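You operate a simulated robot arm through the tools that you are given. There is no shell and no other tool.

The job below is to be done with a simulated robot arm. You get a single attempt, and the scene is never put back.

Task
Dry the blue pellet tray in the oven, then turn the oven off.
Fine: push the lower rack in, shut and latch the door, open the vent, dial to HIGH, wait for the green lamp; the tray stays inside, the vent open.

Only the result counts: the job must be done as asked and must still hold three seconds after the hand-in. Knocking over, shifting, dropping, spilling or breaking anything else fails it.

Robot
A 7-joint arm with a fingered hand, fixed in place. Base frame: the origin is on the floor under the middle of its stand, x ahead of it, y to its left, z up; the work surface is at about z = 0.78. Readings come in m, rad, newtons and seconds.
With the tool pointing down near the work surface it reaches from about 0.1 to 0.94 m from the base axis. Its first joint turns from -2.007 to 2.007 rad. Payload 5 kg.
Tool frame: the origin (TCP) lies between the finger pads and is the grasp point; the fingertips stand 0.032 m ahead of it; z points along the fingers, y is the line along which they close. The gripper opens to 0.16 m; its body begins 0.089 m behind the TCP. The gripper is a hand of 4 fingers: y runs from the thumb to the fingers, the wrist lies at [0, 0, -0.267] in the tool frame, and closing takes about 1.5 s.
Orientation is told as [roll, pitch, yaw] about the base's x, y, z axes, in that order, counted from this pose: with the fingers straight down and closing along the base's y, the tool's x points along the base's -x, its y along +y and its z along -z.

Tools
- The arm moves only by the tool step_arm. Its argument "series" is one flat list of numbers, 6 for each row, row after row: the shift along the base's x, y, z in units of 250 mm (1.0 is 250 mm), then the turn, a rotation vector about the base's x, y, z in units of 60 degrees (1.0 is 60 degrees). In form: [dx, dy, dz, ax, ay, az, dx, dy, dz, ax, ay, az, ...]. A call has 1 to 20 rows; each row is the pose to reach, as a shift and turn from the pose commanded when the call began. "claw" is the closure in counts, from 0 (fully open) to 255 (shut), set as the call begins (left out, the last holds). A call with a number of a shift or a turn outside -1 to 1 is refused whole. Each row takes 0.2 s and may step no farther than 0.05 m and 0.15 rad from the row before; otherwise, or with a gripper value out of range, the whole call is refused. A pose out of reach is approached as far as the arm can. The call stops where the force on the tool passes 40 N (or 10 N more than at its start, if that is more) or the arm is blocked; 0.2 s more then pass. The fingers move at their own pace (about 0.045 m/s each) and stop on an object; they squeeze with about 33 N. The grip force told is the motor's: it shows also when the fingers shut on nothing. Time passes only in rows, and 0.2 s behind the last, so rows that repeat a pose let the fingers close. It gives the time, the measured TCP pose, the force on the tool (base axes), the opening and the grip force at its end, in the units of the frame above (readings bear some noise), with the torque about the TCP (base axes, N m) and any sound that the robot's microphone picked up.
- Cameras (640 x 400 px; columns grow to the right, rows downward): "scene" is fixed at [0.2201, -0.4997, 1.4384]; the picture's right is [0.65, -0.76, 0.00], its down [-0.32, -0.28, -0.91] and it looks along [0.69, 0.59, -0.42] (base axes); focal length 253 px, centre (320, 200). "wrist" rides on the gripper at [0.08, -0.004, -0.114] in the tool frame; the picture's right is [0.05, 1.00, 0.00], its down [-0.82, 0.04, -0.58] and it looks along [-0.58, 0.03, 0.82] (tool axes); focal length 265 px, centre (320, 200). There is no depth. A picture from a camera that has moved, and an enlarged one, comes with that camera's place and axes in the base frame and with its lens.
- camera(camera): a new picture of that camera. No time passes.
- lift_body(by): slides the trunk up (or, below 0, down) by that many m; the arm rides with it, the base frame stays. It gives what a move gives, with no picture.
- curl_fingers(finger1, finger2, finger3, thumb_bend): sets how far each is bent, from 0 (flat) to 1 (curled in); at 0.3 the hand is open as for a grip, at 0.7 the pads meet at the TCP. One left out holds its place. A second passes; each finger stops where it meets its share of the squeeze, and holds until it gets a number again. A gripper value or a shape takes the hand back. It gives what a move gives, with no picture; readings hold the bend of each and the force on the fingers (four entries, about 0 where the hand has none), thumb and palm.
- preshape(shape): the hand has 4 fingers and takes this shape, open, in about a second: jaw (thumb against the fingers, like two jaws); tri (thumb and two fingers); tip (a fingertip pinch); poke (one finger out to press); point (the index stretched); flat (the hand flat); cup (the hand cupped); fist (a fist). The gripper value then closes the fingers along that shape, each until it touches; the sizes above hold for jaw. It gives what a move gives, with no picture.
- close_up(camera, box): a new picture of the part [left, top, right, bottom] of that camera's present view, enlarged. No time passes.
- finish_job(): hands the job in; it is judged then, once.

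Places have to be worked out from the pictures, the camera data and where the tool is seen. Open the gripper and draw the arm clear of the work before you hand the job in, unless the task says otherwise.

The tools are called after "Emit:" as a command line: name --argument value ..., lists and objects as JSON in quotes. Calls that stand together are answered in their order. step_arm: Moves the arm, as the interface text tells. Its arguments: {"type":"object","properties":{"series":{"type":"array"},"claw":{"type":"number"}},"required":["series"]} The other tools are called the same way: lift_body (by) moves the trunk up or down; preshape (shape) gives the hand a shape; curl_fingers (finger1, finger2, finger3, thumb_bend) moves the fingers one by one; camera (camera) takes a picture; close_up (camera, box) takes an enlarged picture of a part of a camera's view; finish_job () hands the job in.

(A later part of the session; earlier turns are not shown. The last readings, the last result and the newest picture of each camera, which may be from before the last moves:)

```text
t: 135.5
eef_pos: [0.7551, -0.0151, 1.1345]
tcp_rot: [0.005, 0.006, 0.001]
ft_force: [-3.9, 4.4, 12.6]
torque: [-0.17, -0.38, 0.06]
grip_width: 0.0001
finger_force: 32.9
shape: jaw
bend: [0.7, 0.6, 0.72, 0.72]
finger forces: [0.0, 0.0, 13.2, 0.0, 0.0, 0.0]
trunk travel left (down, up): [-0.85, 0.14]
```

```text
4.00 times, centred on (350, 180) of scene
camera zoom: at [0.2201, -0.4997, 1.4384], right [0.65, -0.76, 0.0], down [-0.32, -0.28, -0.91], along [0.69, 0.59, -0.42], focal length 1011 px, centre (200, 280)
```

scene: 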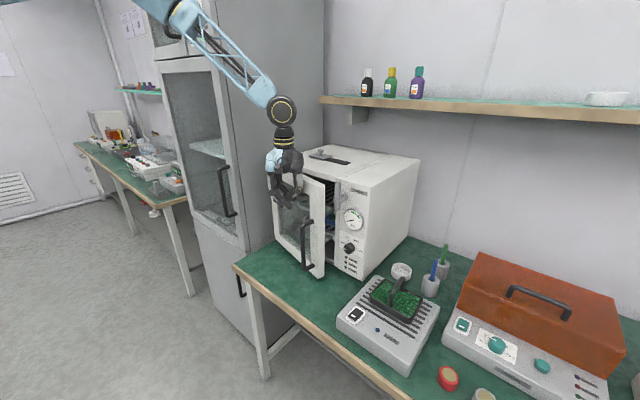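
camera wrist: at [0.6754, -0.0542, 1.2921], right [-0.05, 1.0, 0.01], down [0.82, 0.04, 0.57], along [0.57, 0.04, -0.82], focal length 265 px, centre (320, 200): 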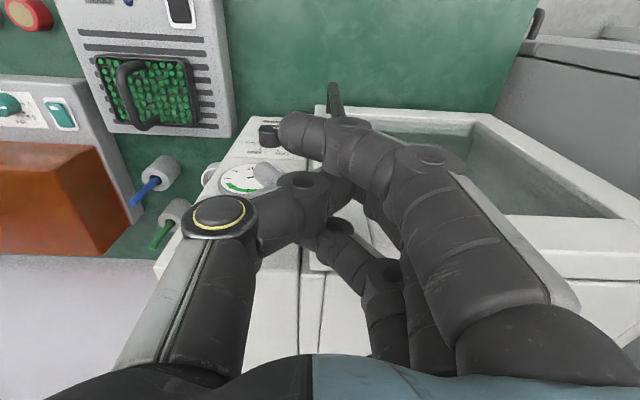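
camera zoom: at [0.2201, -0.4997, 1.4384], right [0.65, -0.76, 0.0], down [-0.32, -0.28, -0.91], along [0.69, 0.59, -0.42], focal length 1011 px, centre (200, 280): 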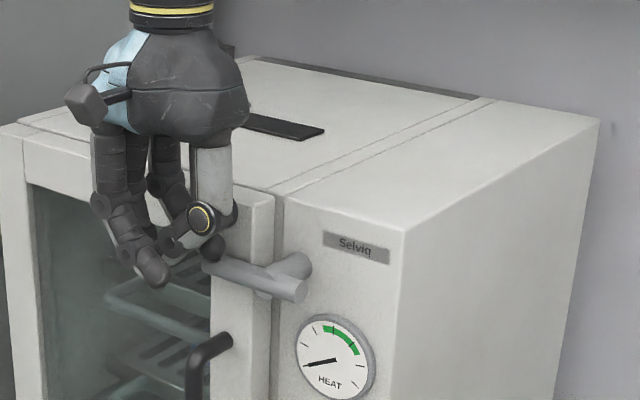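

The lever lies horizontal across the door edge, with 13 N against its stop. I press a few mm more to be sure it is fully latched, then look.

Emit:
step_arm --series '[0, 0, -0.02, 0, 0, 0, 0, 0, -0.04, 0, 0, 0, 0, 0, -0.05, 0, 0, 0]'

Emit:
step_arm --series '[0, 0, 0.08, 0, 0, 0, 0, 0, 0.2, 0, 0, 0, 0, 0, 0.35, 0, 0, 0, 0, 0, 0.5, 0, 0, 0, -0.1, 0, 0.6, 0, 0, 0, -0.25, 0, 0.6, 0, 0, 0, -0.4, 0, 0.6, 0, 0, 0]'

Emit:
close_up --camera "scene" --box '[270, 130, 430, 280]'

Emit:
camera --camera "wrist"

```text
t: 136.3
eef_pos: [0.7542, -0.0137, 1.123]
tcp_rot: [0.006, 0.003, 0.003]
ft_force: [-15.0, 12.1, 31.7]
torque: [-0.78, -1.01, 0.03]
grip_width: 0.0
finger_force: 32.9
shape: jaw
bend: [0.7, 0.6, 0.76, 0.72]
finger forces: [0.0, 0.0, 34.7, 0.0, 0.0, 0.0]
trunk travel left (down, up): [-0.85, 0.14]
```

```text
t: 137.9
eef_pos: [0.6548, -0.0154, 1.2726]
tcp_rot: [0.004, 0.005, 0.002]
ft_force: [-0.2, -0.4, -0.2]
torque: [-0.01, -0.02, -0.01]
grip_width: 0.0
finger_force: 33.3
shape: jaw
bend: [0.7, 0.6, 0.7, 0.72]
finger forces: [0.1, 0.0, 0.1, 0.1, 0.0, 0.0]
trunk travel left (down, up): [-0.85, 0.14]
```

```text
2.67 times, centred on (350, 205) of scene
camera zoom: at [0.2201, -0.4997, 1.4384], right [0.65, -0.76, 0.0], down [-0.32, -0.28, -0.91], along [0.69, 0.59, -0.42], focal length 674 px, centre (240, 187)
```

zoom: 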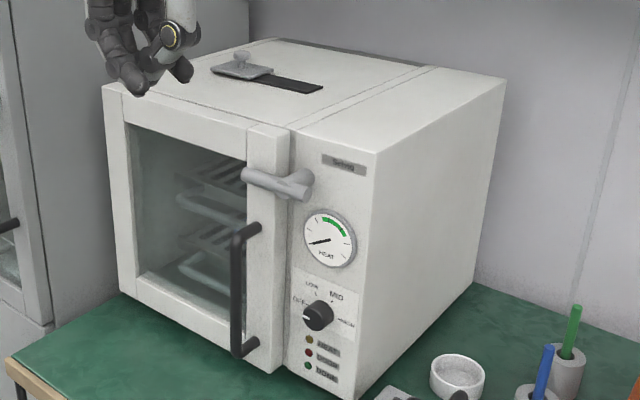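

```text
taken
camera wrist: at [0.5739, -0.0217, 1.386], right [-0.05, 1.0, 0.01], down [0.82, 0.04, 0.57], along [0.57, 0.04, -0.82], focal length 265 px, centre (320, 200)
```

wrist: 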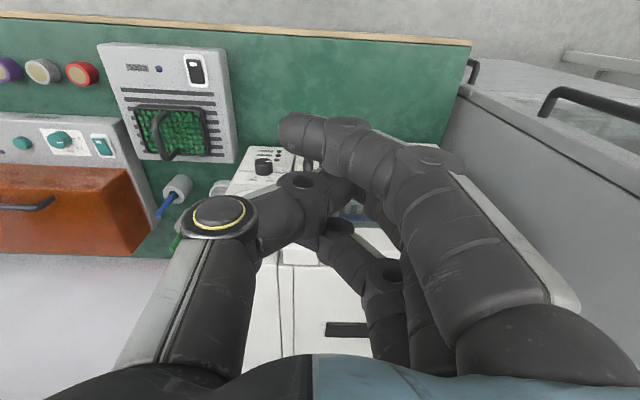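

The door is shut and latched. Next the vent: I look closely at the slider and its slot for markings.

Emit:
close_up --camera "scene" --box '[312, 144, 352, 169]'

Emit:
close_up --camera "scene" --box '[335, 235, 375, 275]'

```text
16.00 times, centred on (332, 156) of scene
camera zoom: at [0.2201, -0.4997, 1.4384], right [0.65, -0.76, 0.0], down [-0.32, -0.28, -0.91], along [0.69, 0.59, -0.42], focal length 4043 px, centre (128, 896)
```

zoom: 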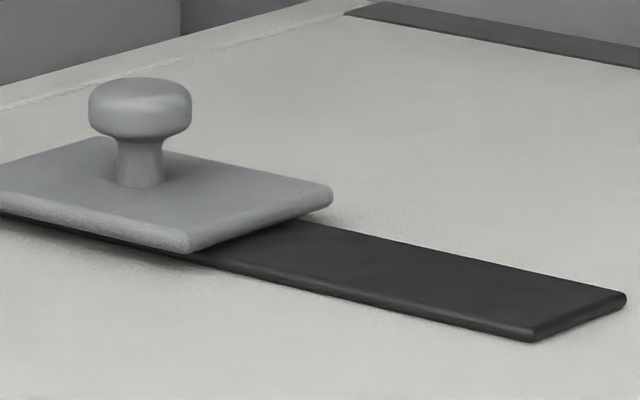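

```text
10.00 times, centred on (355, 255) of scene
camera zoom: at [0.2201, -0.4997, 1.4384], right [0.65, -0.76, 0.0], down [-0.32, -0.28, -0.91], along [0.69, 0.59, -0.42], focal length 2527 px, centre (-30, -350)
```

zoom: 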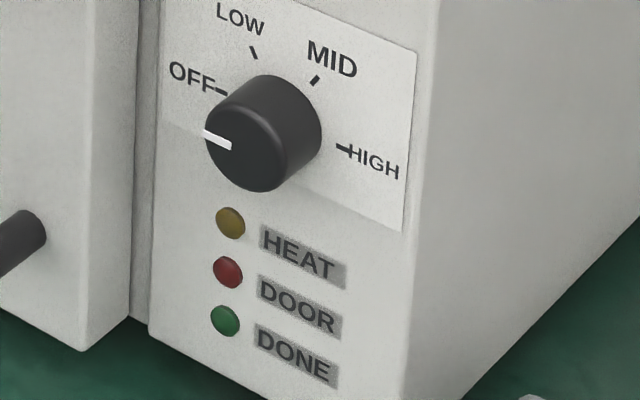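

The dark strip is a raised track running under the plate, which sits at its +y end, so it slides toward −y. I set the poke shape (thumb out) and move up over the oven with a 30° forward tilt, to the +y side of the knob.

Emit:
preshape --shape "poke"

Emit:
step_arm --series '[0.06, 0.08, 0.06, 0, -0.083, 0, 0.12, 0.16, 0.12, 0, -0.167, 0, 0.18, 0.24, 0.18, 0, -0.25, 0, 0.26, 0.32, 0.22, 0, -0.333, 0, 0.34, 0.4, 0.24, 0, -0.417, 0, 0.42, 0.48, 0.24, 0, -0.5, 0, 0.5, 0.56, 0.24, 0, -0.5, 0, 0.58, 0.64, 0.24, 0, -0.5, 0]'

Emit:
camera --camera "wrist"

Emit:
camera --camera "scene"

```text
t: 138.8
eef_pos: [0.6574, -0.0159, 1.2727]
tcp_rot: [0.007, 0.007, 0.001]
ft_force: [-0.2, -0.1, -0.3]
torque: [-0.02, 0.01, 0.04]
grip_width: 0.0
finger_force: 0.2
shape: poke
bend: [1.0, 1.0, 1.0, 0.47]
finger forces: [0.1, 0.1, 0.1, 0.0, 0.1, 0.0]
trunk travel left (down, up): [-0.85, 0.14]
```

```text
t: 140.6
eef_pos: [0.8021, 0.1448, 1.3313]
tcp_rot: [0.006, -0.516, 0.002]
ft_force: [-0.1, -0.1, -0.9]
torque: [-0.02, 0.0, -0.03]
grip_width: 0.0
finger_force: 0.1
shape: poke
bend: [1.0, 1.0, 1.0, 0.47]
finger forces: [0.1, 0.0, 0.0, 0.0, 0.0, 0.1]
trunk travel left (down, up): [-0.85, 0.14]
```

```text
taken
camera wrist: at [0.6743, 0.1393, 1.39], right [-0.05, 1.0, -0.02], down [0.42, 0.04, 0.91], along [0.9, 0.04, -0.42], focal length 265 px, centre (320, 200)
```

wrist: 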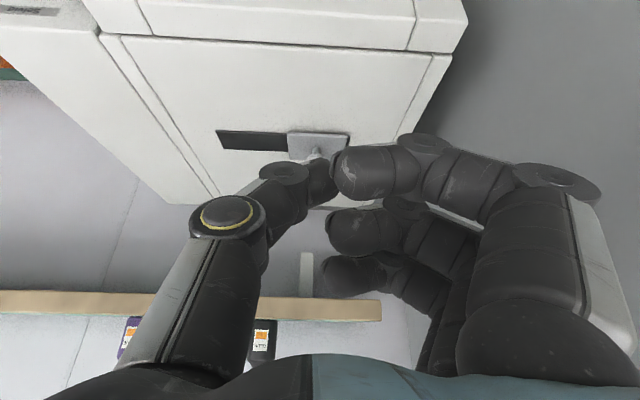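

```text
taken
```

scene: 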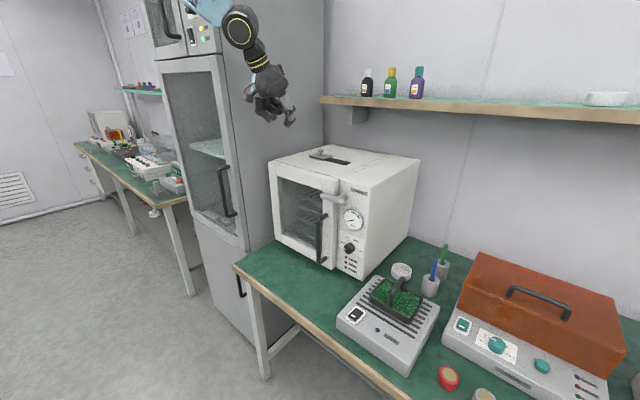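

The knob is at about (0.965, 0.147), head z≈1.18–1.195; the shelf (x≥1.1) is clear. I move over to y≈0.19 and lower the thumb tip beside the knob's +y side.

Emit:
step_arm --series '[0.13, 0.04, -0.02, 0, 0, 0, 0.26, 0.08, -0.04, 0, 0, 0, 0.39, 0.12, -0.06, 0, 0, 0, 0.52, 0.16, -0.08, 0, 0, 0, 0.64, 0.18, -0.12, 0, 0, 0, 0.64, 0.18, -0.2, 0, 0, 0, 0.64, 0.18, -0.28, 0, 0, 0, 0.64, 0.18, -0.36, 0, 0, 0]'

Emit:
camera --camera "wrist"

Emit:
close_up --camera "scene" --box '[280, 110, 380, 180]'

```text
t: 142.4
eef_pos: [0.9626, 0.1894, 1.2399]
tcp_rot: [0.005, -0.518, 0.003]
ft_force: [-0.5, -1.0, -0.1]
torque: [0.02, 0.0, 0.01]
grip_width: 0.0001
finger_force: 0.0
shape: poke
bend: [1.0, 1.0, 1.0, 0.47]
finger forces: [0.1, 0.0, 0.1, 0.0, 0.0, 0.1]
trunk travel left (down, up): [-0.85, 0.14]
```

```text
taken
camera wrist: at [0.8347, 0.1837, 1.2996], right [-0.05, 1.0, -0.02], down [0.42, 0.04, 0.91], along [0.9, 0.04, -0.42], focal length 265 px, centre (320, 200)
```

wrist: 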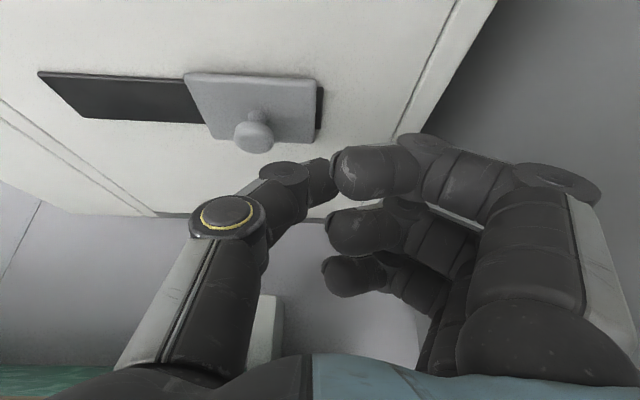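

```text
5.71 times, centred on (330, 145) of scene
camera zoom: at [0.2201, -0.4997, 1.4384], right [0.65, -0.76, 0.0], down [-0.32, -0.28, -0.91], along [0.69, 0.59, -0.42], focal length 1444 px, centre (263, 514)
```

zoom: 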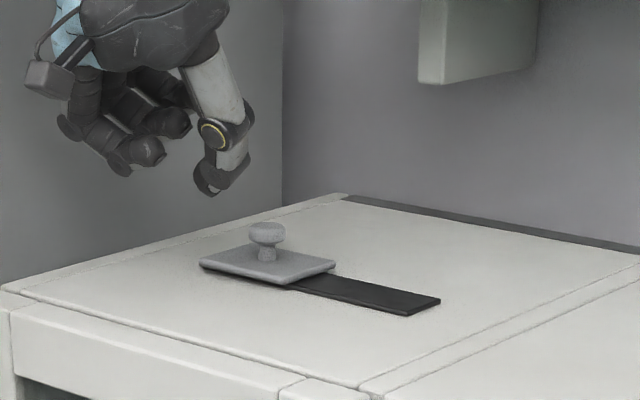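

The thumb tip is 4.5 cm to the left of the knob and lined up in x. I lower it by 32 mm and push toward −y, first by a short distance.

Emit:
step_arm --series '[0, 0, -0.06, 0, 0, 0, 0, 0, -0.128, 0, 0, 0, 0, -0.04, -0.128, 0, 0, 0, 0, -0.08, -0.128, 0, 0, 0, 0, -0.12, -0.128, 0, 0, 0, 0, -0.16, -0.128, 0, 0, 0]'

Emit:
camera --camera "wrist"

Emit:
close_up --camera "scene" --box '[280, 110, 380, 180]'

```text
t: 143.8
eef_pos: [0.9619, 0.149, 1.2084]
tcp_rot: [0.005, -0.517, 0.002]
ft_force: [-1.3, 0.1, 1.1]
torque: [-0.02, 0.01, -0.03]
grip_width: 0.0
finger_force: 0.1
shape: poke
bend: [1.0, 1.0, 1.0, 0.47]
finger forces: [0.0, 0.0, 0.0, 0.0, 1.2, 0.0]
trunk travel left (down, up): [-0.85, 0.14]
```

```text
taken
camera wrist: at [0.8341, 0.1429, 1.2676], right [-0.05, 1.0, -0.02], down [0.42, 0.04, 0.91], along [0.9, 0.04, -0.42], focal length 265 px, centre (320, 200)
```

wrist: 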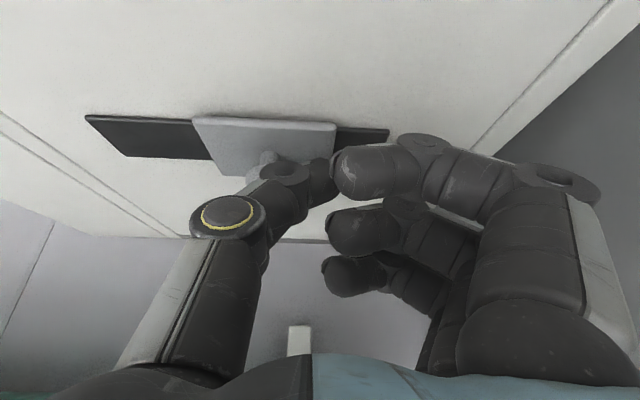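

```text
5.71 times, centred on (330, 145) of scene
camera zoom: at [0.2201, -0.4997, 1.4384], right [0.65, -0.76, 0.0], down [-0.32, -0.28, -0.91], along [0.69, 0.59, -0.42], focal length 1444 px, centre (263, 514)
```

zoom: 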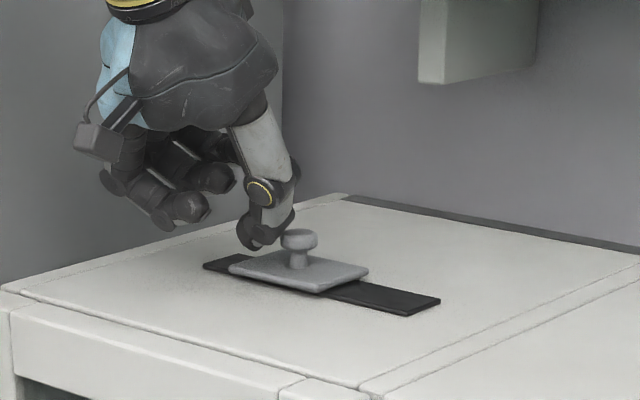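

The slider moves. I keep pushing it toward −y to its end stop.

Emit:
step_arm --series '[0, -0.04, 0, 0, 0, 0, 0, -0.08, 0, 0, 0, 0, 0, -0.12, 0, 0, 0, 0, 0, -0.16, 0, 0, 0, 0, 0, -0.2, 0, 0, 0, 0, 0, -0.24, 0, 0, 0, 0, 0, -0.28, 0, 0, 0, 0, 0, -0.32, 0, 0, 0, 0]'

Emit:
camera --camera "wrist"

Emit:
close_up --camera "scene" --box '[280, 110, 380, 180]'

```text
t: 145.6
eef_pos: [0.959, 0.0766, 1.2122]
tcp_rot: [0.007, -0.518, 0.005]
ft_force: [-13.2, 25.2, 15.9]
torque: [0.27, 0.04, 0.18]
grip_width: 0.0003
finger_force: 0.1
shape: poke
bend: [1.0, 1.0, 1.0, 0.48]
finger forces: [0.0, 0.0, 0.0, 0.0, 30.6, 0.0]
trunk travel left (down, up): [-0.85, 0.14]
```

```text
taken
camera wrist: at [0.8316, 0.0701, 1.2701], right [-0.05, 1.0, -0.02], down [0.42, 0.04, 0.91], along [0.91, 0.04, -0.42], focal length 265 px, centre (320, 200)
```

wrist: 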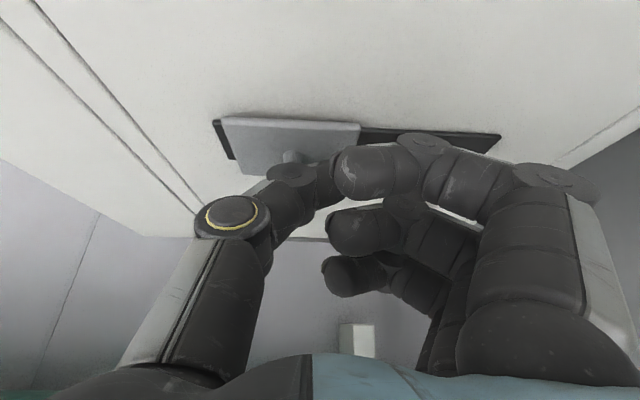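

```text
5.71 times, centred on (330, 145) of scene
camera zoom: at [0.2201, -0.4997, 1.4384], right [0.65, -0.76, 0.0], down [-0.32, -0.28, -0.91], along [0.69, 0.59, -0.42], focal length 1444 px, centre (263, 514)
```

zoom: 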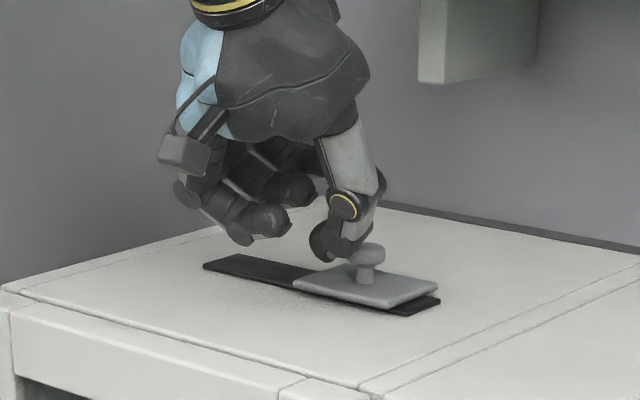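

The slider is at its −y end stop (31 N), so the vent is open. I release it: +y a little, up, then back to the front of the oven.

Emit:
step_arm --series '[0, 0.06, 0, 0, 0, 0, 0, 0.12, 0.04, 0, 0, 0, 0, 0.12, 0.16, 0, 0, 0, 0, 0.12, 0.3, 0, 0, 0, -0.12, 0.06, 0.42, 0, 0, 0, -0.26, -0.02, 0.5, 0, 0, 0, -0.42, -0.1, 0.6, 0, 0, 0, -0.58, -0.18, 0.7, 0, 0, 0, -0.74, -0.24, 0.78, 0, 0, 0, -0.9, -0.306, 0.86, 0, 0, 0]'

Emit:
close_up --camera "scene" --box '[270, 130, 430, 280]'

```text
refused: row 7 steps farther than a row can; nothing moved
```

```text
2.67 times, centred on (350, 205) of scene
camera zoom: at [0.2201, -0.4997, 1.4384], right [0.65, -0.76, 0.0], down [-0.32, -0.28, -0.91], along [0.69, 0.59, -0.42], focal length 674 px, centre (240, 187)
```

zoom: 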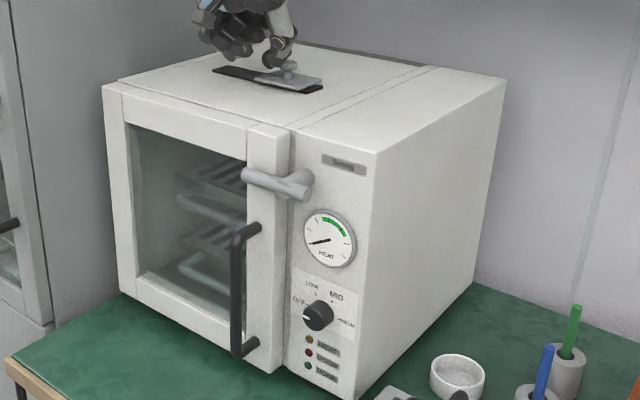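

One row was too long; I use smaller rows for the same retreat.

Emit:
step_arm --series '[0, 0.06, 0, 0, 0, 0, 0, 0.12, 0.04, 0, 0, 0, 0, 0.12, 0.16, 0, 0, 0, 0, 0.12, 0.3, 0, 0, 0, -0.1, 0.08, 0.4, 0, 0, 0, -0.22, 0.02, 0.48, 0, 0, 0, -0.36, -0.04, 0.55, 0, 0, 0, -0.5, -0.1, 0.62, 0, 0, 0, -0.64, -0.16, 0.69, 0, 0, 0, -0.78, -0.22, 0.76, 0, 0, 0, -0.92, -0.28, 0.83, 0, 0, 0]'

Emit:
camera --camera "wrist"

Emit:
close_up --camera "scene" --box '[270, 130, 430, 280]'

```text
t: 148.0
eef_pos: [0.729, -0.0019, 1.4183]
tcp_rot: [0.006, -0.519, -0.001]
ft_force: [-0.5, -0.8, -0.1]
torque: [0.03, -0.01, 0.01]
grip_width: 0.0
finger_force: 0.1
shape: poke
bend: [1.0, 1.0, 1.0, 0.47]
finger forces: [0.1, 0.1, 0.1, 0.0, 0.0, 0.0]
trunk travel left (down, up): [-0.85, 0.14]
```

```text
taken
camera wrist: at [0.6012, -0.0083, 1.4765], right [-0.05, 1.0, -0.02], down [0.42, 0.04, 0.91], along [0.91, 0.04, -0.42], focal length 265 px, centre (320, 200)
```

wrist: 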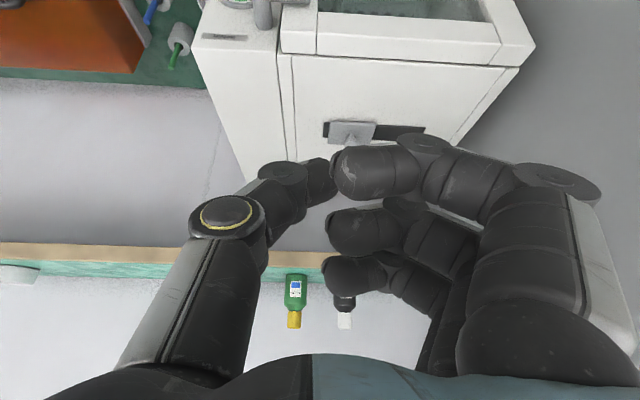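

```text
2.67 times, centred on (350, 205) of scene
camera zoom: at [0.2201, -0.4997, 1.4384], right [0.65, -0.76, 0.0], down [-0.32, -0.28, -0.91], along [0.69, 0.59, -0.42], focal length 674 px, centre (240, 187)
```

zoom: 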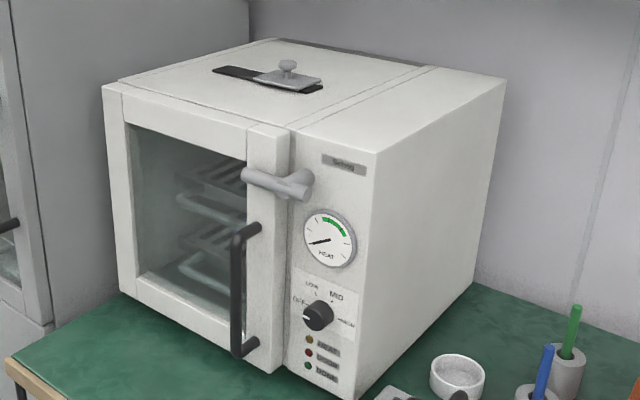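

Vent open, latch across, door shut. Now, with the hand in the arm's own plane (y≈0), I pitch it up to horizontal while rising to z≈1.62, in preparation for lowering the trunk in front of the dial.

Emit:
step_arm --series '[0, 0, 0.1, 0, -0.125, 0, 0, 0, 0.2, 0, -0.25, 0, 0, 0, 0.3, 0, -0.375, 0, 0, 0, 0.4, 0, -0.5, 0, 0, 0, 0.5, 0, -0.625, 0, 0, 0, 0.6, 0, -0.75, 0, 0, 0, 0.7, 0, -0.875, 0, 0, 0, 0.8, 0, -1.0, 0]'

Emit:
camera --camera "scene"

```text
t: 149.8
eef_pos: [0.7322, -0.0005, 1.6181]
tcp_rot: [-0.315, -1.565, 0.321]
ft_force: [0.0, 0.3, 0.8]
torque: [-0.05, -0.04, 0.01]
grip_width: 0.0
finger_force: 0.0
shape: poke
bend: [1.0, 1.0, 1.0, 0.47]
finger forces: [0.0, 0.0, 0.0, 0.1, 0.0, 0.0]
trunk travel left (down, up): [-0.85, 0.14]
```

```text
taken
```

scene: 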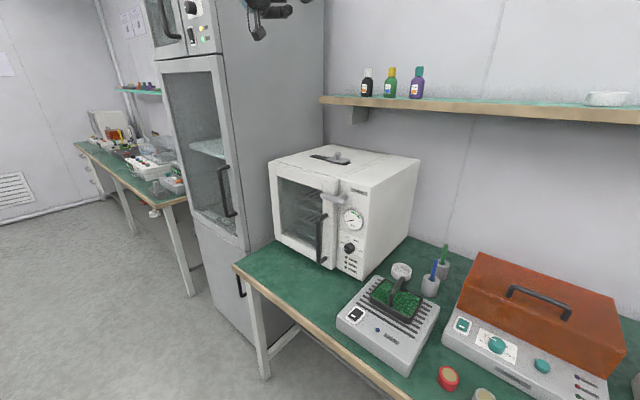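

Horizontal without any reach flag. I shift to y≈−0.115 and x≈0.71 and then lower the trunk in two steps.

Emit:
step_arm --series '[-0.02, -0.11, 0, 0, 0, 0, -0.04, -0.22, 0, 0, 0, 0, -0.06, -0.34, 0, 0, 0, 0, -0.08, -0.458, 0, 0, 0, 0]'

Emit:
lift_body --by -0.35

Emit:
camera --camera "scene"

Emit:
camera --camera "wrist"

```text
t: 150.8
eef_pos: [0.7117, -0.1175, 1.6179]
tcp_rot: [-0.037, -1.565, 0.044]
ft_force: [0.3, 0.6, -0.1]
torque: [0.02, 0.0, 0.02]
grip_width: 0.0002
finger_force: 0.1
shape: poke
bend: [1.0, 1.0, 1.0, 0.47]
finger forces: [0.0, 0.0, 0.0, 0.1, 0.0, 0.1]
trunk travel left (down, up): [-0.85, 0.14]
```

```text
t: 154.2
eef_pos: [0.7105, -0.1161, 1.2673]
tcp_rot: [-0.16, -1.565, 0.165]
ft_force: [0.7, 0.4, 1.1]
torque: [0.0, 0.0, 0.0]
grip_width: 0.0002
finger_force: 0.1
shape: poke
bend: [1.0, 1.0, 1.0, 0.47]
finger forces: [0.0, 0.1, 0.0, 0.1, 0.0, 0.0]
trunk travel left (down, up): [-0.5, 0.49]
```

```text
taken
```

scene: 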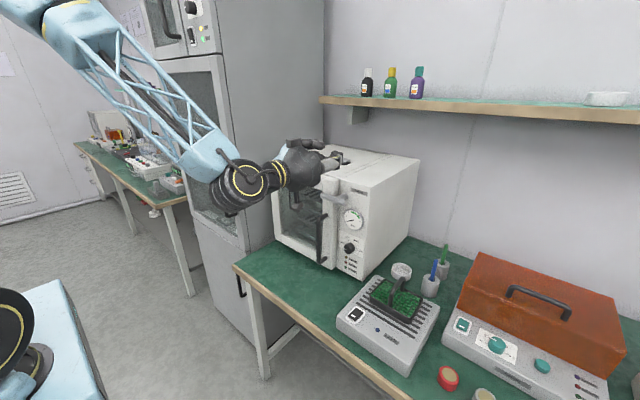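

```text
taken
camera wrist: at [0.5949, -0.121, 1.187], right [-0.01, 1.0, -0.05], down [-0.57, 0.04, 0.82], along [0.82, 0.04, 0.57], focal length 265 px, centre (320, 200)
```

wrist: 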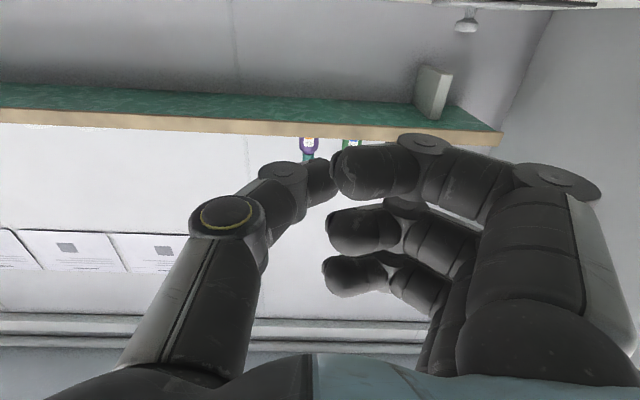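

The hand is horizontal at (0.71, −0.116, 1.267). I roll it about +x toward −85° (thumb up, fingers below) here in free space, so that the dial's 180° turn fits the last joint's range.

Emit:
step_arm --series '[0, 0, 0, -0.125, 0, 0, 0, 0, 0, -0.25, 0, 0, 0, 0, 0, -0.375, 0, 0, 0, 0, 0, -0.5, 0, 0, 0, 0, 0, -0.625, 0, 0, 0, 0, 0, -0.75, 0, 0]'

Emit:
step_arm --series '[0, 0, 0, -0.125, 0, 0, 0, 0, 0, -0.25, 0, 0, 0, 0, 0, -0.375, 0, 0, 0, 0, 0, -0.5, 0, 0, 0, 0, 0, -0.625, 0, 0, 0, 0, 0, -0.667, 0, 0]'

Emit:
camera --camera "scene"

```text
t: 155.6
eef_pos: [0.7111, -0.1151, 1.2664]
tcp_rot: [-1.556, -0.782, 1.562]
ft_force: [0.8, 0.0, 0.4]
torque: [0.0, 0.01, -0.01]
grip_width: 0.0
finger_force: 0.1
shape: poke
bend: [1.0, 1.0, 1.0, 0.47]
finger forces: [0.1, 0.0, 0.0, 0.0, 0.0, 0.0]
trunk travel left (down, up): [-0.5, 0.49]
```

```text
t: 157.0
eef_pos: [0.7107, -0.1153, 1.2671]
tcp_rot: [-1.563, -0.086, 1.566]
ft_force: [-0.4, 0.9, -1.0]
torque: [0.01, 0.02, -0.03]
grip_width: 0.0
finger_force: 0.0
shape: poke
bend: [1.0, 1.0, 1.0, 0.47]
finger forces: [0.1, 0.1, 0.1, 0.0, 0.1, 0.0]
trunk travel left (down, up): [-0.5, 0.49]
```

```text
taken
```

scene: 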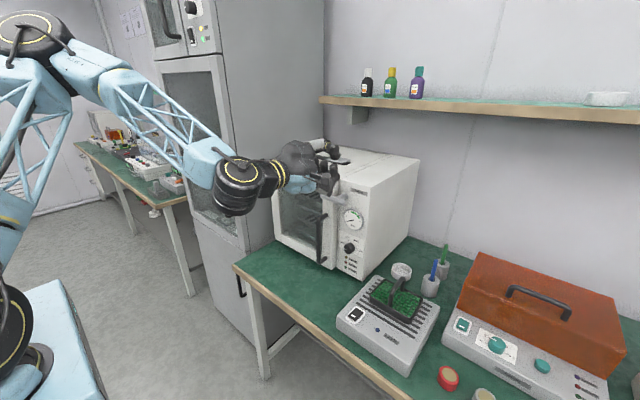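

Roll reached without flags. I set the fingers: 1 and 3 curled away, middle finger and thumb open for a pinch, then lower the trunk to bring the hand level with the dial (z≈0.923).

Emit:
curl_fingers --finger1 1.0 --finger2 0.35 --finger3 1.0 --thumb_bend 0.35

Emit:
lift_body --by -0.344

Emit:
camera --camera "scene"

Emit:
camera --camera "wrist"

Emit:
close_up --camera "scene" --box '[260, 180, 400, 300]'

```text
t: 158.0
eef_pos: [0.7106, -0.1144, 1.2681]
tcp_rot: [-1.563, -0.086, 1.565]
ft_force: [-0.1, 0.0, 0.4]
torque: [0.0, -0.01, 0.0]
grip_width: 0.074
finger_force: 0.0
shape: fingers
bend: [1.0, 0.35, 1.0, 0.35]
finger forces: [0.1, 0.0, 0.1, 0.0, 0.1, 0.1]
trunk travel left (down, up): [-0.5, 0.49]
```

```text
t: 161.4
eef_pos: [0.7112, -0.1157, 0.9235]
tcp_rot: [-1.566, -0.086, 1.564]
ft_force: [-0.9, 0.1, 0.0]
torque: [-0.01, -0.02, -0.03]
grip_width: 0.0739
finger_force: 0.0
shape: fingers
bend: [1.0, 0.35, 1.0, 0.35]
finger forces: [0.1, 0.0, 0.0, 0.0, 0.2, 0.0]
trunk travel left (down, up): [-0.156, 0.834]
```

```text
taken
```

scene: 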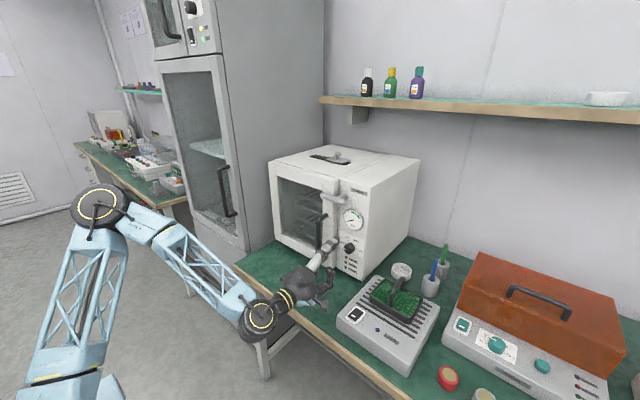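

```text
taken
camera wrist: at [0.5951, -0.1957, 0.9207], right [-0.01, 0.03, -1.0], down [-0.57, 0.82, 0.03], along [0.82, 0.57, 0.01], focal length 265 px, centre (320, 200)
```

wrist: 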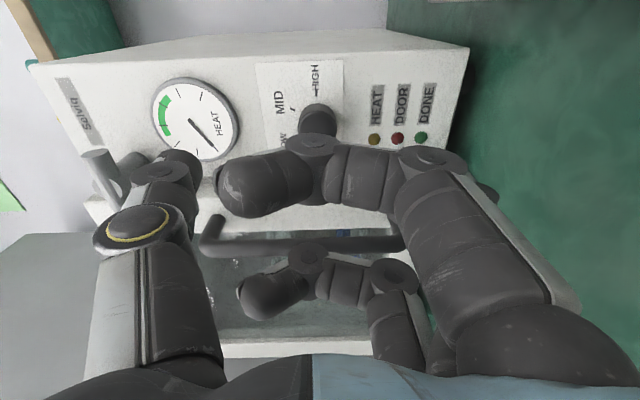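

```text
3.33 times, centred on (330, 240) of scene
camera zoom: at [0.2201, -0.4997, 1.4384], right [0.65, -0.76, 0.0], down [-0.32, -0.28, -0.91], along [0.69, 0.59, -0.42], focal length 842 px, centre (287, 67)
```

zoom: 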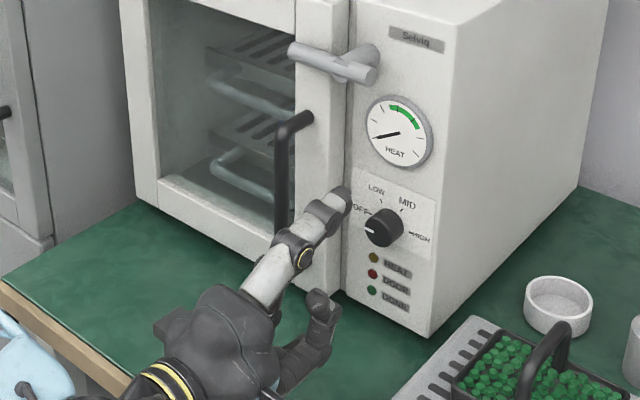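

The hand faces the dial. I zoom the wrist view to find the knob centre relative to the fingers.

Emit:
close_up --camera "wrist" --box '[230, 50, 450, 200]'

Emit:
close_up --camera "scene" --box '[310, 215, 380, 275]'

```text
2.67 times, centred on (340, 125) of wrist
camera zoom: at [0.5951, -0.1957, 0.9207], right [-0.01, 0.03, -1.0], down [-0.57, 0.82, 0.03], along [0.82, 0.57, 0.01], focal length 708 px, centre (267, 400)
```

zoom: 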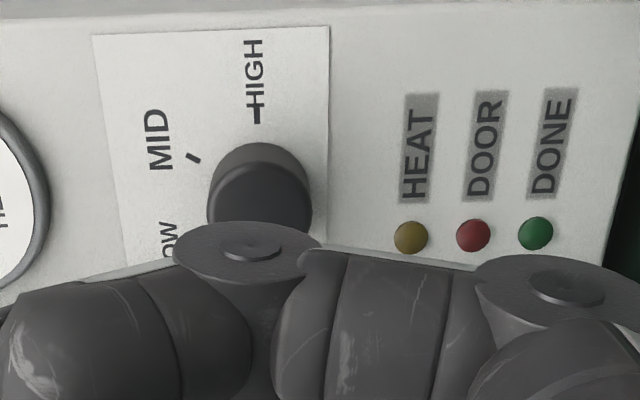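

```text
6.67 times, centred on (345, 245) of scene
camera zoom: at [0.2201, -0.4997, 1.4384], right [0.65, -0.76, 0.0], down [-0.32, -0.28, -0.91], along [0.69, 0.59, -0.42], focal length 1685 px, centre (153, -100)
```

zoom: 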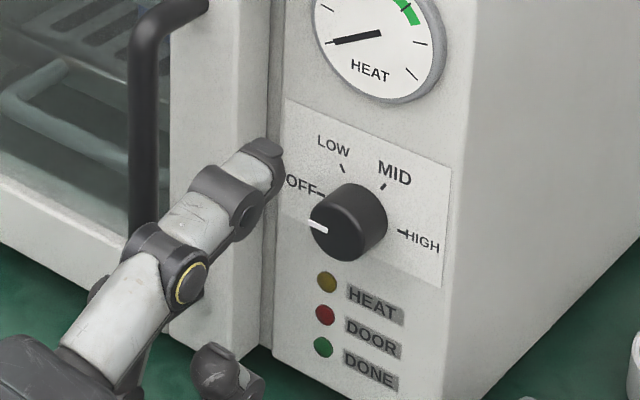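

The knob axis is at about y=−0.116, z=0.923 (radius ≈16 mm) and the hand is aligned with it. Turning through the position with fingers to the left would hit the door handle with the knuckles, so I'll turn in partial strokes with the fingers below/right. I test how far the roll can go toward −130°.

Emit:
step_arm --series '[0, 0, 0, -0.1, 0, 0, 0, 0, 0, -0.2, 0, 0, 0, 0, 0, -0.3, 0, 0, 0, 0, 0, -0.4, 0, 0, 0, 0, 0, -0.5, 0, 0, 0, 0, 0, -0.6, 0, 0, 0, 0, 0, -0.7, 0, 0, 0, 0, 0, -0.75, 0, 0]'

Emit:
camera --camera "scene"

```text
t: 163.2
eef_pos: [0.7105, -0.1168, 0.9236]
tcp_rot: [-1.571, 0.701, 1.561]
ft_force: [-0.4, -0.2, 0.3]
torque: [0.02, 0.05, 0.0]
grip_width: 0.0739
finger_force: 0.0
shape: fingers
bend: [1.0, 0.35, 1.0, 0.35]
finger forces: [0.1, 0.0, 0.0, 0.0, 0.0, 0.1]
trunk travel left (down, up): [-0.156, 0.834]
```

```text
taken
```

scene: 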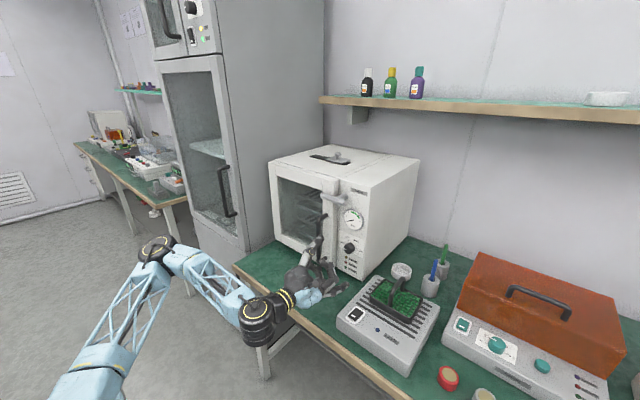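

The roll goes to −130° without flags (elbow swings to the right). I roll 10° more to −140° and advance to x≈0.80, so the pads straddle the knob.

Emit:
step_arm --series '[0, 0, 0, -0.083, 0, 0, 0, 0, 0, -0.167, 0, 0, 0.06, 0, 0, -0.167, 0, 0, 0.12, 0, 0, -0.167, 0, 0, 0.18, 0, 0, -0.167, 0, 0, 0.24, 0, 0, -0.167, 0, 0, 0.29, 0, 0, -0.167, 0, 0, 0.33, 0, 0, -0.167, 0, 0, 0.358, 0, 0, -0.167, 0, 0]'

Emit:
close_up --camera "scene" --box '[290, 190, 390, 290]'

Emit:
camera --camera "wrist"

```text
t: 164.8
eef_pos: [0.7755, -0.1198, 0.92]
tcp_rot: [-1.567, 0.873, 1.555]
ft_force: [-18.3, 0.8, -5.2]
torque: [-0.43, -0.88, 1.29]
grip_width: 0.0761
finger_force: 9.0
shape: fingers
bend: [1.0, 0.35, 1.0, 0.34]
finger forces: [0.1, 0.0, 0.0, 0.0, 18.8, 0.0]
trunk travel left (down, up): [-0.156, 0.834]
stopped in row 7: the force on the tool passed its limit at 64 N (the readings are from after the stop); the commanded pose is now the measured one
```

```text
4.00 times, centred on (340, 240) of scene
camera zoom: at [0.2201, -0.4997, 1.4384], right [0.65, -0.76, 0.0], down [-0.32, -0.28, -0.91], along [0.69, 0.59, -0.42], focal length 1011 px, centre (240, 40)
```

zoom: 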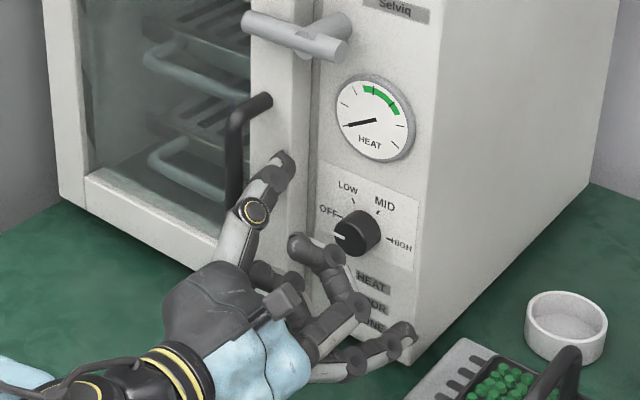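

```text
taken
camera wrist: at [0.6605, -0.1659, 0.9845], right [-0.01, -0.8, -0.6], down [-0.57, 0.5, -0.65], along [0.82, 0.33, -0.46], focal length 265 px, centre (320, 200)
```

wrist: 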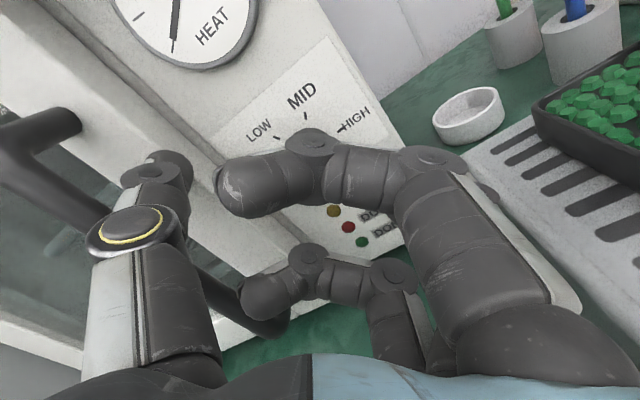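

The opened thumb's tip touched the door edge (the door stands proud of the panel). I back off at once and narrow the pinch opening.

Emit:
step_arm --series '[-0.04, 0, 0, 0, 0, 0, -0.1, 0.005, 0.005, 0, 0, 0, -0.18, 0.012, 0.014, 0, 0, 0, -0.25, 0.012, 0.014, 0, 0, 0]'

Emit:
curl_fingers --finger2 0.48 --thumb_bend 0.48

Emit:
close_up --camera "scene" --box '[290, 190, 390, 290]'

Emit:
camera --camera "wrist"

```text
t: 165.8
eef_pos: [0.7157, -0.1155, 0.9224]
tcp_rot: [-1.568, 0.873, 1.561]
ft_force: [0.0, -0.3, -0.4]
torque: [-0.02, 0.0, -0.01]
grip_width: 0.0743
finger_force: 0.0
shape: fingers
bend: [1.0, 0.35, 1.0, 0.35]
finger forces: [0.0, 0.1, 0.0, 0.1, 0.1, 0.0]
trunk travel left (down, up): [-0.156, 0.834]
```

```text
t: 166.8
eef_pos: [0.7136, -0.1154, 0.9233]
tcp_rot: [-1.569, 0.874, 1.559]
ft_force: [-0.7, -0.2, 0.0]
torque: [0.0, -0.02, 0.02]
grip_width: 0.0633
finger_force: 0.1
shape: fingers
bend: [1.0, 0.48, 1.0, 0.48]
finger forces: [0.0, 0.0, 0.1, 0.1, 0.0, 0.0]
trunk travel left (down, up): [-0.156, 0.834]
```

```text
4.00 times, centred on (340, 240) of scene
camera zoom: at [0.2201, -0.4997, 1.4384], right [0.65, -0.76, 0.0], down [-0.32, -0.28, -0.91], along [0.69, 0.59, -0.42], focal length 1011 px, centre (240, 40)
```

zoom: 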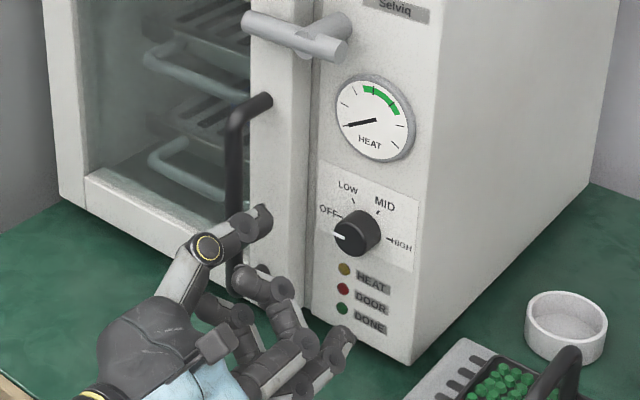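

```text
taken
camera wrist: at [0.5994, -0.1623, 0.9879], right [-0.01, -0.8, -0.6], down [-0.57, 0.5, -0.65], along [0.82, 0.34, -0.46], focal length 265 px, centre (320, 200)
```

wrist: 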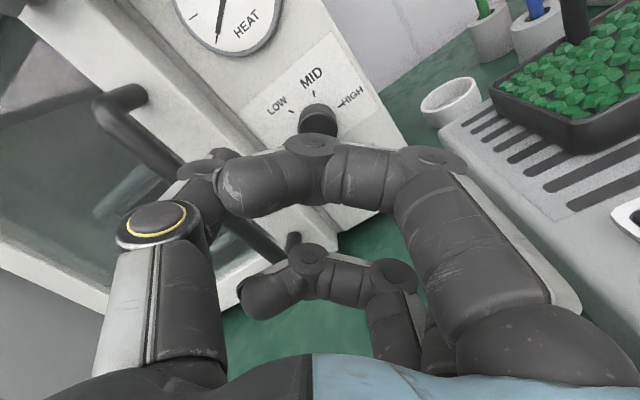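

The pinch still opens about 9 cm between tips. I narrow it further to about 5 cm and check.

Emit:
curl_fingers --finger2 0.57 --thumb_bend 0.57

Emit:
close_up --camera "scene" --box '[290, 190, 390, 290]'

Emit:
close_up --camera "wrist" --box '[200, 60, 440, 230]'

```text
t: 167.8
eef_pos: [0.7144, -0.1157, 0.9241]
tcp_rot: [-1.568, 0.876, 1.559]
ft_force: [0.2, -0.2, -0.7]
torque: [-0.01, 0.03, -0.01]
grip_width: 0.0582
finger_force: 0.0
shape: fingers
bend: [1.0, 0.56, 1.0, 0.56]
finger forces: [0.0, 0.1, 0.1, 0.0, 0.0, 0.0]
trunk travel left (down, up): [-0.156, 0.834]
```

```text
4.00 times, centred on (340, 240) of scene
camera zoom: at [0.2201, -0.4997, 1.4384], right [0.65, -0.76, 0.0], down [-0.32, -0.28, -0.91], along [0.69, 0.59, -0.42], focal length 1011 px, centre (240, 40)
```

zoom: 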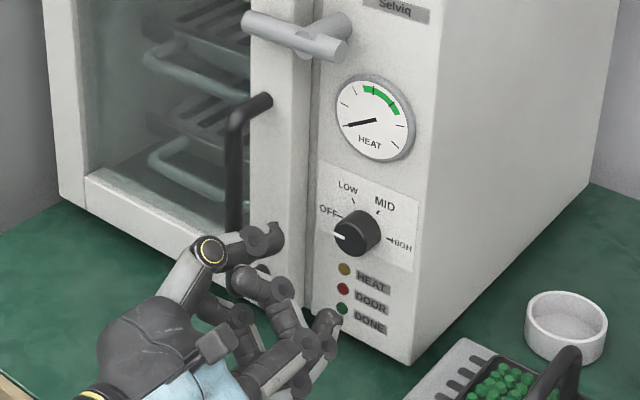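

```text
2.35 times, centred on (320, 145) of wrist
camera zoom: at [0.5994, -0.1623, 0.9879], right [-0.01, -0.8, -0.6], down [-0.57, 0.5, -0.65], along [0.82, 0.34, -0.46], focal length 624 px, centre (320, 329)
```

zoom: 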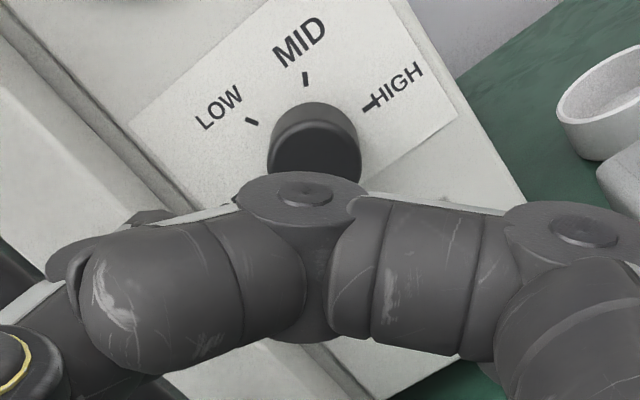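

The opening is now about 6 cm. I roll to −155° and advance slowly to x≈0.80 around the knob.

Emit:
step_arm --series '[0, 0, 0, -0.1, 0, 0, 0, 0, 0, -0.2, 0, 0, 0, 0, 0, -0.25, 0, 0, 0.06, 0, 0, -0.25, 0, 0, 0.12, 0, 0, -0.25, 0, 0, 0.18, 0, 0, -0.25, 0, 0, 0.23, 0, 0, -0.25, 0, 0, 0.27, 0, 0, -0.25, 0, 0, 0.31, 0, 0, -0.25, 0, 0, 0.343, 0, 0, -0.25, 0, 0]'

Emit:
close_up --camera "scene" --box '[290, 190, 390, 290]'

Emit:
camera --camera "wrist"

```text
t: 170.0
eef_pos: [0.7963, -0.1153, 0.9251]
tcp_rot: [-1.576, 1.134, 1.549]
ft_force: [-22.4, 3.0, -4.3]
torque: [-0.25, -0.13, 1.17]
grip_width: 0.0579
finger_force: 11.6
shape: fingers
bend: [1.0, 0.56, 1.0, 0.57]
finger forces: [0.0, 0.0, 0.0, 0.0, 22.8, 0.0]
trunk travel left (down, up): [-0.156, 0.834]
stopped in row 10: the force on the tool passed its limit at 60 N (the readings are from after the stop); the commanded pose is now the measured one
```

```text
4.00 times, centred on (340, 240) of scene
camera zoom: at [0.2201, -0.4997, 1.4384], right [0.65, -0.76, 0.0], down [-0.32, -0.28, -0.91], along [0.69, 0.59, -0.42], focal length 1011 px, centre (240, 40)
```

zoom: 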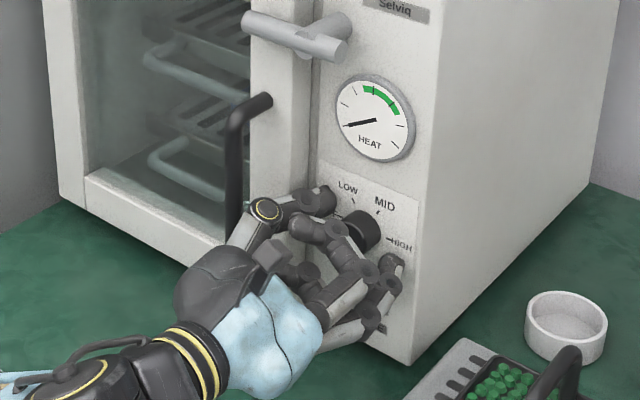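

```text
taken
camera wrist: at [0.6795, -0.1444, 0.9987], right [-0.01, -0.93, -0.37], down [-0.57, 0.31, -0.76], along [0.82, 0.2, -0.53], focal length 265 px, centre (320, 200)
```

wrist: 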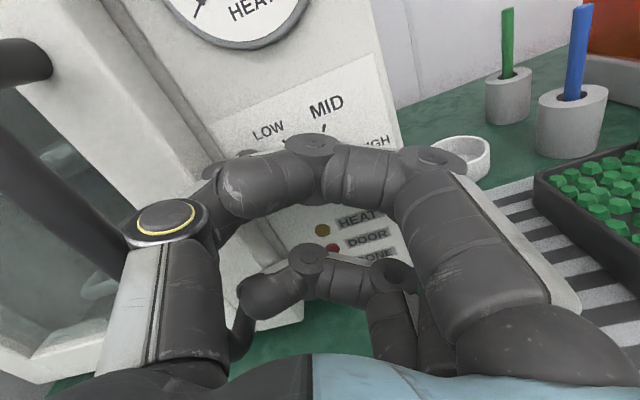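

The thumb tip reached the panel at x≈0.796. I back off 8 mm and close the middle finger and thumb on the knob.

Emit:
step_arm --series '[-0.016, 0, -0.002, 0, 0, 0, -0.032, -0.002, -0.004, 0, 0, 0]'

Emit:
curl_fingers --finger2 0.75 --thumb_bend 0.75

Emit:
close_up --camera "scene" --box '[290, 190, 390, 290]'

Emit:
camera --camera "wrist"

```text
t: 170.6
eef_pos: [0.7885, -0.1154, 0.9248]
tcp_rot: [-1.577, 1.137, 1.551]
ft_force: [0.1, -0.3, 0.2]
torque: [0.05, 0.03, -0.02]
grip_width: 0.058
finger_force: 0.1
shape: fingers
bend: [1.0, 0.56, 1.0, 0.56]
finger forces: [0.0, 0.0, 0.1, 0.0, 0.0, 0.0]
trunk travel left (down, up): [-0.156, 0.834]
```

```text
t: 171.6
eef_pos: [0.7889, -0.1139, 0.9229]
tcp_rot: [-1.577, 1.137, 1.552]
ft_force: [14.8, 8.5, 9.7]
torque: [0.04, -0.11, -0.01]
grip_width: 0.0531
finger_force: 14.4
shape: fingers
bend: [1.0, 0.64, 1.0, 0.66]
finger forces: [0.0, 8.7, 0.0, 0.0, 20.4, 0.1]
trunk travel left (down, up): [-0.156, 0.834]
```

```text
4.00 times, centred on (340, 240) of scene
camera zoom: at [0.2201, -0.4997, 1.4384], right [0.65, -0.76, 0.0], down [-0.32, -0.28, -0.91], along [0.69, 0.59, -0.42], focal length 1011 px, centre (240, 40)
```

zoom: 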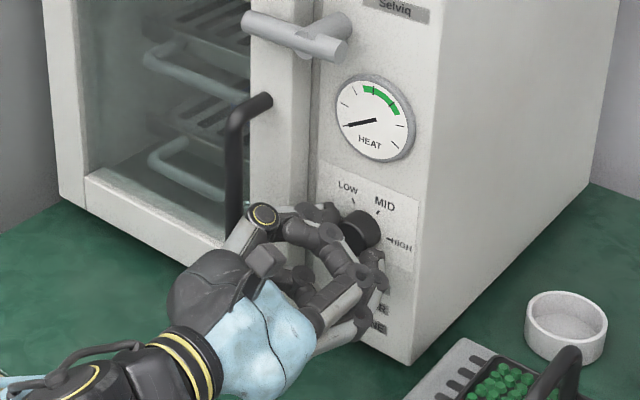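

```text
taken
camera wrist: at [0.6735, -0.1435, 0.9978], right [-0.01, -0.93, -0.37], down [-0.57, 0.31, -0.76], along [0.82, 0.2, -0.53], focal length 265 px, centre (320, 200)
```

wrist: 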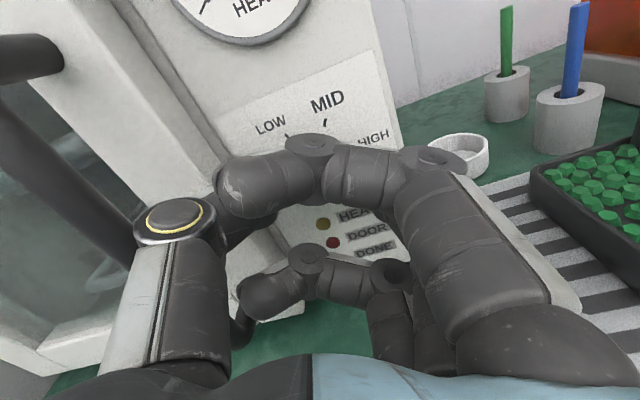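

The knob is gripped (9 N and 20 N). I turn it +45° about +x (clockwise seen from the front) and look at its mark.

Emit:
step_arm --series '[0, 0, 0, 0.1, 0, 0, 0, 0, 0, 0.2, 0, 0, 0, 0, 0, 0.3, 0, 0, 0, 0, 0, 0.4, 0, 0, 0, 0, 0, 0.5, 0, 0, 0, 0, 0, 0.6, 0, 0, 0, 0, 0, 0.7, 0, 0, 0, 0, 0, 0.75, 0, 0]'

Emit:
close_up --camera "scene" --box '[290, 190, 390, 290]'

Emit:
camera --camera "wrist"

```text
t: 173.4
eef_pos: [0.7883, -0.1156, 0.9222]
tcp_rot: [-1.562, 0.352, 1.561]
ft_force: [11.0, 10.9, 11.2]
torque: [-0.02, -0.14, 0.17]
grip_width: 0.0533
finger_force: 15.9
shape: fingers
bend: [1.0, 0.64, 1.0, 0.66]
finger forces: [0.0, 8.4, 0.1, 0.0, 22.3, 0.0]
trunk travel left (down, up): [-0.156, 0.834]
```

```text
4.00 times, centred on (340, 240) of scene
camera zoom: at [0.2201, -0.4997, 1.4384], right [0.65, -0.76, 0.0], down [-0.32, -0.28, -0.91], along [0.69, 0.59, -0.42], focal length 1011 px, centre (240, 40)
```

zoom: 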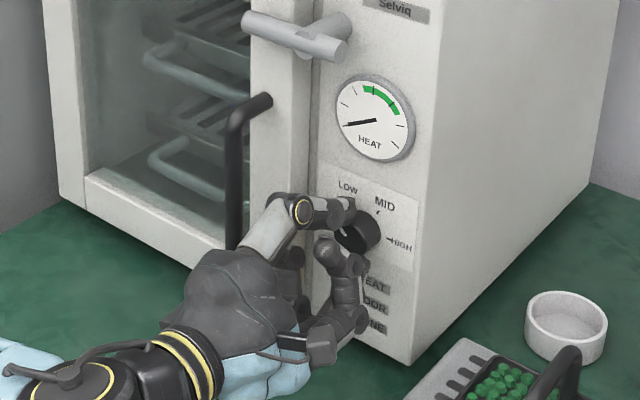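

```text
taken
camera wrist: at [0.6734, -0.1882, 0.9557], right [-0.01, -0.39, -0.92], down [-0.57, 0.76, -0.31], along [0.82, 0.52, -0.23], focal length 265 px, centre (320, 200)
```

wrist: 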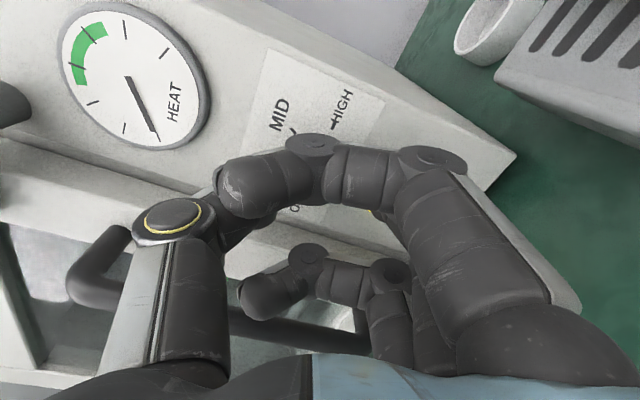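

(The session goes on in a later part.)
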